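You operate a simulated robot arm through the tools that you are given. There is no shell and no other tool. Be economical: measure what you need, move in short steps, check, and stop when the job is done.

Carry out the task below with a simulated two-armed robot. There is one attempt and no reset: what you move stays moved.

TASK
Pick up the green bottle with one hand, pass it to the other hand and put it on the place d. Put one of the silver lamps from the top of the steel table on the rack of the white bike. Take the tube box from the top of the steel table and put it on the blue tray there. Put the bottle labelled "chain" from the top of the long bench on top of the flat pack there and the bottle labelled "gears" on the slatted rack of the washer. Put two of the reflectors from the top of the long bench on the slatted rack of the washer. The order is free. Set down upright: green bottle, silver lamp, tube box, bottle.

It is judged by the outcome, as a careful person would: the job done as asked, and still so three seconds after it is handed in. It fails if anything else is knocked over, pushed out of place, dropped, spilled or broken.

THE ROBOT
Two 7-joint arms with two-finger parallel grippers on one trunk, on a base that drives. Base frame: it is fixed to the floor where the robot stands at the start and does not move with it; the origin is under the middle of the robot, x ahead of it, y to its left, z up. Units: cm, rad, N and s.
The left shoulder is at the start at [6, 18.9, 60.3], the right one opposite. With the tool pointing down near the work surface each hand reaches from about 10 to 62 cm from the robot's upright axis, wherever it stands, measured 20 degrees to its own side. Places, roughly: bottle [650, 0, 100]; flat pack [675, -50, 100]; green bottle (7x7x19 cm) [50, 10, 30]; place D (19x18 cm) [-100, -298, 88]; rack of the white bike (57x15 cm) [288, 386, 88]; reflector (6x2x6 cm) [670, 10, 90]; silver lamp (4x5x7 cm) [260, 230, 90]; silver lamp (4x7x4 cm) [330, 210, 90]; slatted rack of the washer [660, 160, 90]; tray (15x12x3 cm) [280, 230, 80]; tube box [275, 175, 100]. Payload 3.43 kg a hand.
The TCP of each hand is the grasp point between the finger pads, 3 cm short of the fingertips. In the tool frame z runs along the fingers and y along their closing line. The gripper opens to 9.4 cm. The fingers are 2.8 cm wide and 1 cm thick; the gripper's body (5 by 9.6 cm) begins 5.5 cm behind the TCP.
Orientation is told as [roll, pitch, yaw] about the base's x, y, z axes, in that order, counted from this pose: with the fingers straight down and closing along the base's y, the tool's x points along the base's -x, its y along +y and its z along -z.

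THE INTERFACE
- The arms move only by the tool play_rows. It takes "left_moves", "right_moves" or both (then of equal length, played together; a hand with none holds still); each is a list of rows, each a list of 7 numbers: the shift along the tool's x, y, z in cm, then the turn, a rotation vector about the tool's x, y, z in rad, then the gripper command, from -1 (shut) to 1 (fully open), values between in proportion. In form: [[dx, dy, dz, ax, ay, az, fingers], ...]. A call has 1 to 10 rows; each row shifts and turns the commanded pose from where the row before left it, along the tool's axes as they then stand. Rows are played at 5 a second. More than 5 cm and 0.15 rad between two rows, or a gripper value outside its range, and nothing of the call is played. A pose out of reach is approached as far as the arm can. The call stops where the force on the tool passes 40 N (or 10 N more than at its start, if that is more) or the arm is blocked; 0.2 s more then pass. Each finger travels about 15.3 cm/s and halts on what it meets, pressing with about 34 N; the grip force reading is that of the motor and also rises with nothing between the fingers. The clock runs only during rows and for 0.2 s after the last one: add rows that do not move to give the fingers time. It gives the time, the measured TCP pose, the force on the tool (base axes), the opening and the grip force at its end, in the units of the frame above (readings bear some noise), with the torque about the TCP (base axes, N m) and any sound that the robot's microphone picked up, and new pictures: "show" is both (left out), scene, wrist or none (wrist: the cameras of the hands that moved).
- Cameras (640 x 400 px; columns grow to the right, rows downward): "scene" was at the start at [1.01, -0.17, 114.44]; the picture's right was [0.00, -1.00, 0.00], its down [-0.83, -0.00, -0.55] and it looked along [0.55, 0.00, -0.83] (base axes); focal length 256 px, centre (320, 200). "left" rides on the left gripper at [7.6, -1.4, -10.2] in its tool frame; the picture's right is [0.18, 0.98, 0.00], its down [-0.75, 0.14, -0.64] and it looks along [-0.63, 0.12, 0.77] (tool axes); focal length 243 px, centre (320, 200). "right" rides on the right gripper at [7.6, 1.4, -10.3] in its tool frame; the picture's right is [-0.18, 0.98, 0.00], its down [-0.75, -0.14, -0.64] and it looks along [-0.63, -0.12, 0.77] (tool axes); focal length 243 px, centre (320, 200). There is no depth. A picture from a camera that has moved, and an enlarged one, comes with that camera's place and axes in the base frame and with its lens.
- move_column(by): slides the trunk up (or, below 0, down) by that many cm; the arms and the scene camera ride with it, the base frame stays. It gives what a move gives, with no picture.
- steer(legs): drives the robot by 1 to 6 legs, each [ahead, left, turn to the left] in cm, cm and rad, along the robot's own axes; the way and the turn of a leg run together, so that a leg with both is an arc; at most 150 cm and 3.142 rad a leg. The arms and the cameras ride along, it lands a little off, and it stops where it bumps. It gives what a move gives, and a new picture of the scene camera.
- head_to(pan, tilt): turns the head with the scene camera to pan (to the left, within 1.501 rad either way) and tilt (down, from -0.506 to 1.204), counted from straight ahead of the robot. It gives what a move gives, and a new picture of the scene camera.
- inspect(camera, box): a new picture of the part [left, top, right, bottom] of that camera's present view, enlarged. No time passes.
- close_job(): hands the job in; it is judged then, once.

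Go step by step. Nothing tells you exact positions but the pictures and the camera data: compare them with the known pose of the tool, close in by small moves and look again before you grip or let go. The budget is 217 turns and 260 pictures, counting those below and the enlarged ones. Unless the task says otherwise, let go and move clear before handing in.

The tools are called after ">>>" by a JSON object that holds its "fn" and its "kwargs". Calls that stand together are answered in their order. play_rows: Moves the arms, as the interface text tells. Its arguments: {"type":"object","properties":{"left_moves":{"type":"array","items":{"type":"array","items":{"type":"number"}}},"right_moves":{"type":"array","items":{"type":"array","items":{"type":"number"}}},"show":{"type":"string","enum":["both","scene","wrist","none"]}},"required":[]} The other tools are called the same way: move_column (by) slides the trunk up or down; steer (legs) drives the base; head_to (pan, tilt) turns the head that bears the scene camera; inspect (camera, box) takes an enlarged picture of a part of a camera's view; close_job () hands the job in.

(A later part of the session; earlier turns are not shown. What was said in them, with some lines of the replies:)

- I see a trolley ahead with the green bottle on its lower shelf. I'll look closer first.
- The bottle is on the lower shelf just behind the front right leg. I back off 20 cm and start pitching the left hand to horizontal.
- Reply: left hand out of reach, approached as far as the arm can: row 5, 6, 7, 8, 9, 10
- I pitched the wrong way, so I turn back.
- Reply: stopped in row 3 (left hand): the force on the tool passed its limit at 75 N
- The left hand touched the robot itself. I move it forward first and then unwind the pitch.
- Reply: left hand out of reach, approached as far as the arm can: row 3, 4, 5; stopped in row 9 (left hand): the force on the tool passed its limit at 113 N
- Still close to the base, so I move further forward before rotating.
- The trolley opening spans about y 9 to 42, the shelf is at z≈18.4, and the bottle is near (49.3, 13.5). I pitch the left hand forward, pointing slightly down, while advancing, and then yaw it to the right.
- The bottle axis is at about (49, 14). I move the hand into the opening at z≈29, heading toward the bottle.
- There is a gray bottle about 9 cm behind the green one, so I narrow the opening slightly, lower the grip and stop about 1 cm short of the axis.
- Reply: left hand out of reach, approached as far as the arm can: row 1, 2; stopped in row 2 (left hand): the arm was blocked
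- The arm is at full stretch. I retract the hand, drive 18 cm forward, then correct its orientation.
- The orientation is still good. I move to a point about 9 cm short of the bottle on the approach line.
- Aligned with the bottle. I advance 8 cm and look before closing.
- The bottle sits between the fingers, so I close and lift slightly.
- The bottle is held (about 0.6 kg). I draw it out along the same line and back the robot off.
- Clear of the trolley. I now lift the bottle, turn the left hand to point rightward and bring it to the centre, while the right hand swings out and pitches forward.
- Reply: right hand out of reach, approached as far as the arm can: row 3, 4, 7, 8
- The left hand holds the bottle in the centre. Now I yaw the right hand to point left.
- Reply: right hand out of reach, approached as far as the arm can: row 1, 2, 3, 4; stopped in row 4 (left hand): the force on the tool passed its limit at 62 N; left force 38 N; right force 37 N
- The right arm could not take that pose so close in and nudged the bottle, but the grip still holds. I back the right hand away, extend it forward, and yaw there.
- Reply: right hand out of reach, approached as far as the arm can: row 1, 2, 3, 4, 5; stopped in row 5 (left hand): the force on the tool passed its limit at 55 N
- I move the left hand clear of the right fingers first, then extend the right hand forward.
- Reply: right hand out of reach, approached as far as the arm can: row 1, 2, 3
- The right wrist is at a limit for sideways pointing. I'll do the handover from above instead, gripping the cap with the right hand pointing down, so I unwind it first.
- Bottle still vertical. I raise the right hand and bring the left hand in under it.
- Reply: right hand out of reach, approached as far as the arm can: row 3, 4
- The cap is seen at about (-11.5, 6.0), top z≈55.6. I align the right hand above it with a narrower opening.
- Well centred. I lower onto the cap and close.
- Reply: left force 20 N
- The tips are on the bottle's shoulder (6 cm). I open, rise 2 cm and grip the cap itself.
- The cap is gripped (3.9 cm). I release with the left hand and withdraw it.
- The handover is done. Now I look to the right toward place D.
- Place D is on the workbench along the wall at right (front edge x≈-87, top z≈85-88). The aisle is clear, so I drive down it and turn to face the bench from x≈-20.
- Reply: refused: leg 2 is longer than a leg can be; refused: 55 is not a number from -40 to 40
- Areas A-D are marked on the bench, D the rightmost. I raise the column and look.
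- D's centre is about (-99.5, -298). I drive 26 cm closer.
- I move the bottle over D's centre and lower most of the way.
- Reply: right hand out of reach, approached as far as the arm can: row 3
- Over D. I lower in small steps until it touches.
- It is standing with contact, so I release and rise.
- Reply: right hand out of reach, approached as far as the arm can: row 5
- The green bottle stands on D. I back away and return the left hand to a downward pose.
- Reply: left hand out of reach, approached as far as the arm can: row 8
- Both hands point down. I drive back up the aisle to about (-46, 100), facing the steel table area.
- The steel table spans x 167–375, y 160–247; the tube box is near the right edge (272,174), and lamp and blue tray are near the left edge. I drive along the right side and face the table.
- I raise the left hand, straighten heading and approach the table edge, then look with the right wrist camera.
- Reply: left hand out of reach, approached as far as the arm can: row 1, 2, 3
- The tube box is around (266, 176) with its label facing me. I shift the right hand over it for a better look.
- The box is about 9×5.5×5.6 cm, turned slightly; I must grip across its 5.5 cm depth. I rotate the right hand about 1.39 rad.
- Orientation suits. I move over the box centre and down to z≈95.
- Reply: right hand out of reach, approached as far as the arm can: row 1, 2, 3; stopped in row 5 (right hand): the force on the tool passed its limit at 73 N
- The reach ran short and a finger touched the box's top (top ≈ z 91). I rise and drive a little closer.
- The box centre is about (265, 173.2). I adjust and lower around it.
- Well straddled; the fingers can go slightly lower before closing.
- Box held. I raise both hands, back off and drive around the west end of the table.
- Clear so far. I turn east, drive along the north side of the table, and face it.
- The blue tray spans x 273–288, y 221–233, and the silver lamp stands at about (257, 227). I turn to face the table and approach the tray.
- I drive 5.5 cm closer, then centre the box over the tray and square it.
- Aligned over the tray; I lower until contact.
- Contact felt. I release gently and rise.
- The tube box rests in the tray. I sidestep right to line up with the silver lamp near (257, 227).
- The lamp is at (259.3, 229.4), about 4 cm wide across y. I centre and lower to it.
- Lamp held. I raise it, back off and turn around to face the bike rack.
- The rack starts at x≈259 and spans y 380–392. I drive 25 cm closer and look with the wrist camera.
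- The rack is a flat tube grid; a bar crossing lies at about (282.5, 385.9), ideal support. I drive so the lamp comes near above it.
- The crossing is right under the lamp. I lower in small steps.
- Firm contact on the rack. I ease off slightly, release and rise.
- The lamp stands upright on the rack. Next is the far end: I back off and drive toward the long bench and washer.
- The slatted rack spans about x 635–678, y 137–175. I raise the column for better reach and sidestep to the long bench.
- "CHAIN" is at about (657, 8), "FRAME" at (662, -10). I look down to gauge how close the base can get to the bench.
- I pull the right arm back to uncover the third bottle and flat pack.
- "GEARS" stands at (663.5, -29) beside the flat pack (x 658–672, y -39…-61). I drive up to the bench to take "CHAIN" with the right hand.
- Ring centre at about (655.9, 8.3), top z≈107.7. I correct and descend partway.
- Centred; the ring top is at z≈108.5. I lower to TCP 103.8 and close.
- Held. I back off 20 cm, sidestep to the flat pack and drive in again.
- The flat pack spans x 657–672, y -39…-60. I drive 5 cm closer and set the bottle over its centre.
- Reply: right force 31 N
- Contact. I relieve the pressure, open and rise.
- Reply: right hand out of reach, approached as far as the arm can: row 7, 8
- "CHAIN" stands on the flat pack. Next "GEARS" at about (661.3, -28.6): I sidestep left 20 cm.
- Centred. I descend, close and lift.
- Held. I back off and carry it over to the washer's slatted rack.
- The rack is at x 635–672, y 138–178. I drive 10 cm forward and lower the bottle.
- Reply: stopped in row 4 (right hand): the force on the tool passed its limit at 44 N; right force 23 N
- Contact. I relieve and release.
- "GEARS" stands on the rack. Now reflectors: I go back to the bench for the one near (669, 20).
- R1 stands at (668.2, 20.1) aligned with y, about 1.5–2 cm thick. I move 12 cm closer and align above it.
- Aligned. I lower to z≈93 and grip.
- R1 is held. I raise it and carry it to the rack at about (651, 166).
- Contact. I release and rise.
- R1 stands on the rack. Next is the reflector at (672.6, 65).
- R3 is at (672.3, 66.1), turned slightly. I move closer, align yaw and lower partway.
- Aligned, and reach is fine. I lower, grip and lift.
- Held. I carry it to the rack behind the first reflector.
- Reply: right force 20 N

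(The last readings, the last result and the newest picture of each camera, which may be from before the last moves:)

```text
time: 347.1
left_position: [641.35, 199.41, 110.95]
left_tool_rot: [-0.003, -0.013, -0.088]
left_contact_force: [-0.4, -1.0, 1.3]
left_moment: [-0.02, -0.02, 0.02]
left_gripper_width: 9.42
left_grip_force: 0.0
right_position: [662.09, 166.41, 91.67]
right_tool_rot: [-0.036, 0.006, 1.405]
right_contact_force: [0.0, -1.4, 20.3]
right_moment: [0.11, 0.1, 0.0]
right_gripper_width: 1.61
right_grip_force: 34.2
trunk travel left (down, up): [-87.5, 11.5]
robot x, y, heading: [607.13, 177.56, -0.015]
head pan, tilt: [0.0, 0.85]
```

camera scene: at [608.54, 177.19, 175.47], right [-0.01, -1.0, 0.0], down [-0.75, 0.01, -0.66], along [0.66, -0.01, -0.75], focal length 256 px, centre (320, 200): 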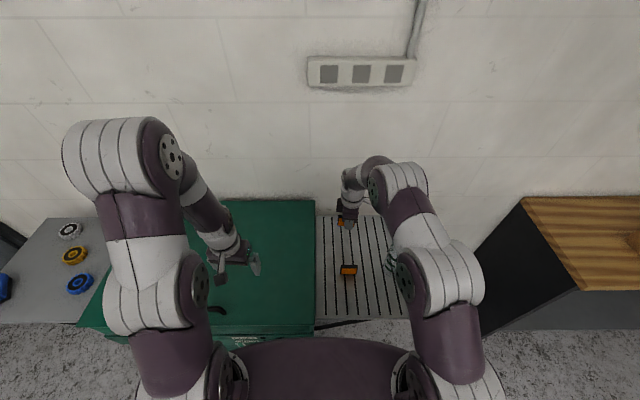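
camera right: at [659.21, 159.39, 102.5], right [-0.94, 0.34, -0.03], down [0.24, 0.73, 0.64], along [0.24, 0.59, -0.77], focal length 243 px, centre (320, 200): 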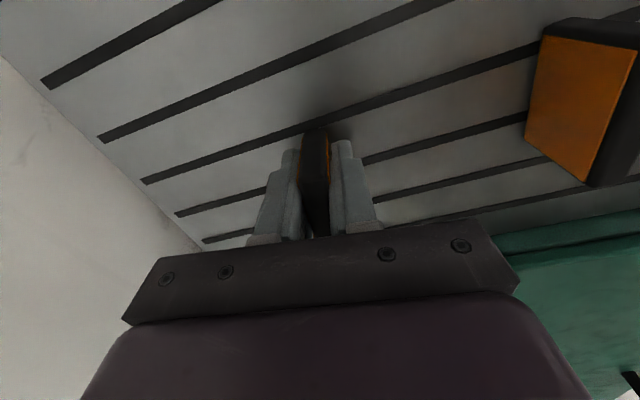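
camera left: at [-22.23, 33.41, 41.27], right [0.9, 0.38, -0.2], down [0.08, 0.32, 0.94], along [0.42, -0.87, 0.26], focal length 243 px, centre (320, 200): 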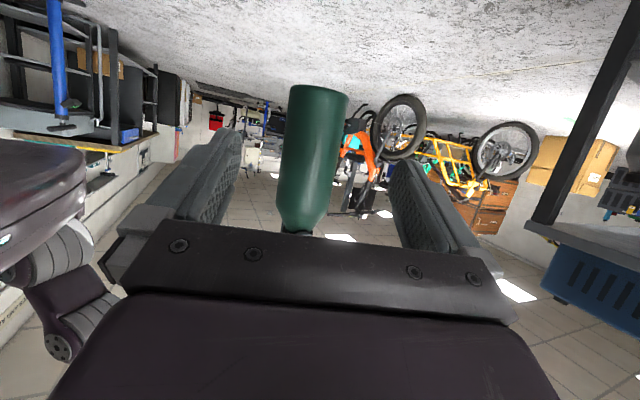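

Contact. I ease, release and rise.

>>> {"fn": "play_rows", "kwargs": {"right_moves": [[0, 0, -0.2, 0, 0, 0, -1], [0, 0, 0, 0, 0, 0, -0.4], [0, 0, 0, 0, 0, 0, 0], [0, 0, 0, 0, 0, 0, 0.1], [0, 0, -3, 0, 0, 0, 0.1], [0, 0, -4, 0, 0, 0, 0.1], [0, 0, -4.5, 0, 0, 0, 0.1], [0, 2, -4, 0, 0, 0, 0.1]], "show": "wrist"}}

>>> {"fn": "steer", "kwargs": {"legs": [[-35, 0, 0]]}}

>>> {"fn": "head_to", "kwargs": {"pan": -0.25, "tilt": 0.65}}

```text
time: 348.9
left_position: [641.33, 199.43, 110.99]
left_tool_rot: [-0.001, -0.01, -0.088]
left_contact_force: [0.4, -0.1, 0.4]
left_moment: [-0.01, -0.04, -0.01]
left_gripper_width: 9.4
left_grip_force: 0.1
right_position: [659.33, 167.16, 107.12]
right_tool_rot: [-0.032, 0.005, 1.409]
right_contact_force: [0.5, 0.4, -0.5]
right_moment: [0.01, 0.03, 0.01]
right_gripper_width: 5.18
right_grip_force: 0.1
trunk travel left (down, up): [-87.5, 11.5]
robot x, y, heading: [606.9, 177.04, -0.008]
head pan, tilt: [0.0, 0.85]
camera right: at [656.39, 159.86, 117.42], right [-0.94, 0.34, -0.03], down [0.24, 0.73, 0.64], along [0.24, 0.59, -0.77], focal length 243 px, centre (320, 200)
```

right: 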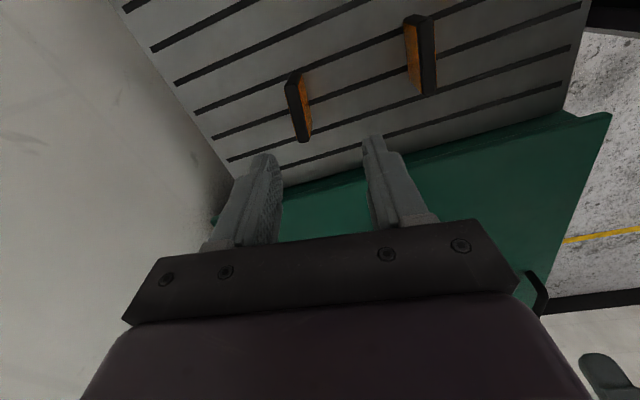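

```text
time: 351.2
left_position: [606.65, 200.0, 110.77]
left_tool_rot: [-0.002, -0.008, -0.081]
left_contact_force: [0.2, 0.3, 0.1]
left_moment: [0.01, -0.03, -0.02]
left_gripper_width: 9.41
left_grip_force: 0.1
right_position: [624.81, 167.69, 107.06]
right_tool_rot: [-0.029, 0.008, 1.413]
right_contact_force: [-0.8, -0.3, 0.5]
right_moment: [0.0, 0.02, 0.0]
right_gripper_width: 5.19
right_grip_force: 0.1
trunk travel left (down, up): [-87.5, 11.5]
robot x, y, heading: [571.83, 178.11, -0.004]
head pan, tilt: [0.0, 0.85]
camera scene: at [573.92, 177.47, 175.47], right [-0.01, -1.0, 0.0], down [-0.75, 0.0, -0.66], along [0.66, 0.0, -0.75], focal length 256 px, centre (320, 200)
```

scene: 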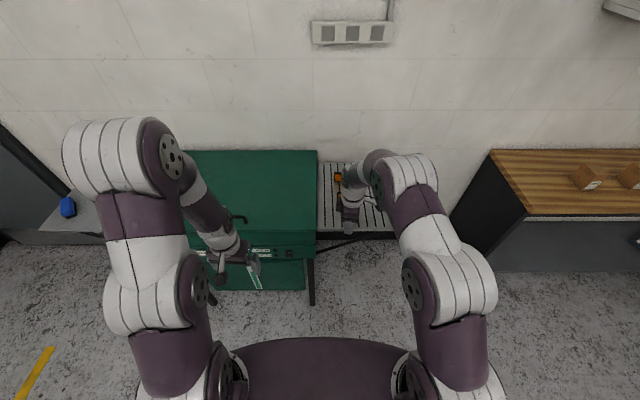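

```text
time: 351.9
left_position: [606.43, 200.05, 110.94]
left_tool_rot: [-0.003, -0.01, -0.083]
left_contact_force: [-1.0, -0.7, -0.2]
left_moment: [0.04, -0.01, -0.03]
left_gripper_width: 9.41
left_grip_force: 0.0
right_position: [624.62, 167.6, 107.02]
right_tool_rot: [-0.031, 0.005, 1.412]
right_contact_force: [0.2, 0.5, 0.0]
right_moment: [-0.03, 0.0, -0.02]
right_gripper_width: 5.17
right_grip_force: 0.1
trunk travel left (down, up): [-87.5, 11.5]
robot x, y, heading: [572.04, 177.42, -0.006]
head pan, tilt: [-0.25, 0.649]
camera scene: at [574.27, 175.34, 177.13], right [-0.25, -0.97, 0.0], down [-0.59, 0.15, -0.8], along [0.77, -0.2, -0.6], focal length 256 px, centre (320, 200)
```

scene: 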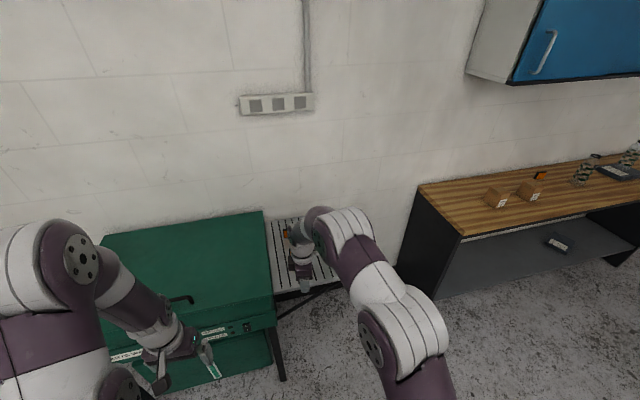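

Both reflectors stand on the rack. I take one last look at the rack and bench before handing in.

>>> {"fn": "steer", "kwargs": {"legs": [[-25, -45, 0]]}}

>>> {"fn": "head_to", "kwargs": {"pan": 0, "tilt": 0.5}}

>>> {"fn": "inspect", "kwargs": {"camera": "scene", "box": [180, 180, 640, 380]}}

```text
time: 354.9
left_position: [581.69, 154.91, 110.96]
left_tool_rot: [-0.002, -0.009, -0.067]
left_contact_force: [0.8, 0.8, -0.9]
left_moment: [0.04, 0.0, 0.01]
left_gripper_width: 9.39
left_grip_force: 0.0
right_position: [600.25, 122.86, 106.99]
right_tool_rot: [-0.031, 0.006, 1.424]
right_contact_force: [0.3, -0.5, -0.1]
right_moment: [-0.01, 0.0, 0.02]
right_gripper_width: 5.19
right_grip_force: 0.0
trunk travel left (down, up): [-87.5, 11.5]
robot x, y, heading: [547.26, 131.86, 0.009]
head pan, tilt: [-0.25, 0.649]
camera scene: at [549.9, 129.97, 177.13], right [-0.24, -0.97, 0.0], down [-0.59, 0.14, -0.8], along [0.77, -0.19, -0.6], focal length 256 px, centre (320, 200)
```

scene: 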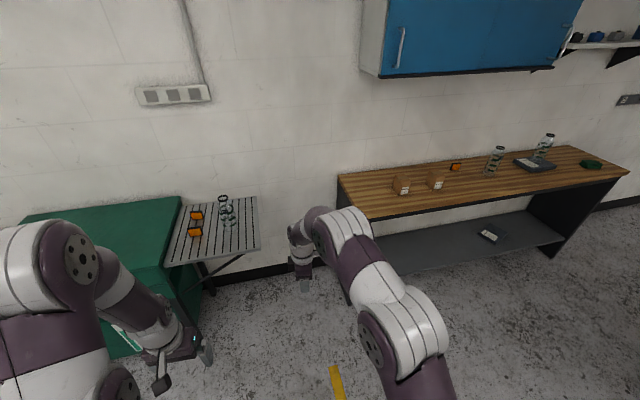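

```text
time: 355.7
left_position: [581.64, 154.82, 110.93]
left_tool_rot: [-0.002, -0.009, -0.067]
left_contact_force: [-0.2, 0.3, -0.3]
left_moment: [0.0, 0.01, -0.01]
left_gripper_width: 9.39
left_grip_force: 0.0
right_position: [600.27, 122.75, 107.14]
right_tool_rot: [-0.032, 0.006, 1.424]
right_contact_force: [0.4, -0.3, -0.2]
right_moment: [0.0, 0.0, -0.01]
right_gripper_width: 5.18
right_grip_force: 0.1
trunk travel left (down, up): [-87.5, 11.5]
robot x, y, heading: [547.63, 132.07, 0.008]
head pan, tilt: [0.0, 0.499]
camera scene: at [550.49, 131.96, 178.46], right [0.01, -1.0, 0.0], down [-0.48, 0.0, -0.88], along [0.88, 0.01, -0.48], focal length 256 px, centre (320, 200)
```

scene: 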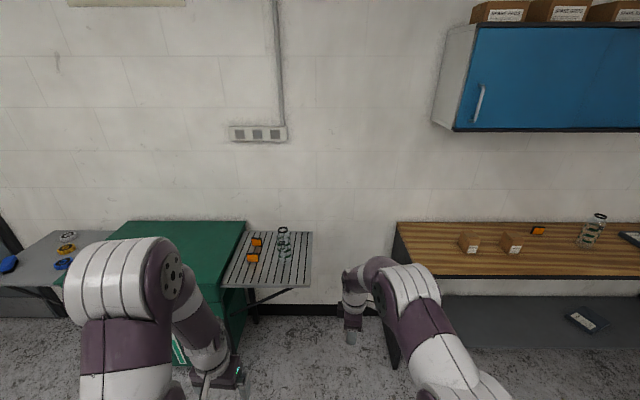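

```text
1.39 times, centred on (410, 280) of scene
camera zoom: at [550.49, 131.96, 178.46], right [0.01, -1.0, 0.0], down [-0.48, 0.0, -0.88], along [0.88, 0.01, -0.48], focal length 356 px, centre (195, 89)
```

zoom: 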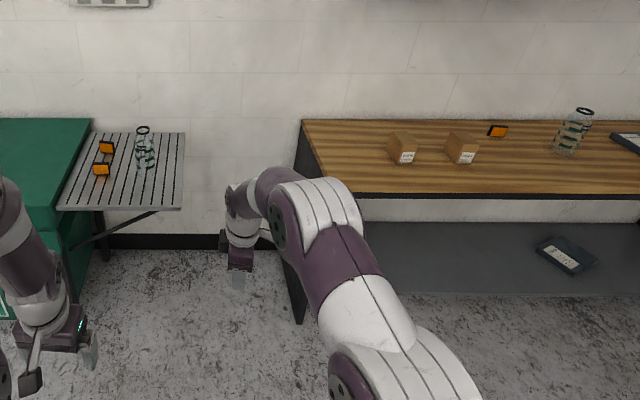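

Everything is where it should be: the gears bottle and two reflectors are on the slatted rack, and the chain bottle stands on the flat pack. Both hands are clear, so I hand the job in.

>>> {"fn": "close_job", "kwargs": {}}

```text
The job is handed in.
```

I did every part of the task and handed the job in, but I don't have the judge's verdict.

- **Green bottle:** passed from the left hand to the right and standing upright on place D. During the first handover try, the right hand bumped the bottle. The left hand kept its grip and nothing fell.
- **Silver lamp:** one of the 4×5×7 cm lamps is standing upright over a bar crossing on the white bike's rack.
- **Tube box:** upright in the blue tray on the steel table. A finger pressed on top of it while I was lining up the grip, and it did not tip.
- **Bottles:** "chain" is upright on top of the flat pack, and "gears" is upright on the washer's slatted rack.
- **Reflectors:** two are standing on the slatted rack.

My last look covered the rack and the long bench. I last saw the green bottle, tube box and lamp as I let go of each one. Nothing else was knocked over or pushed that I saw.
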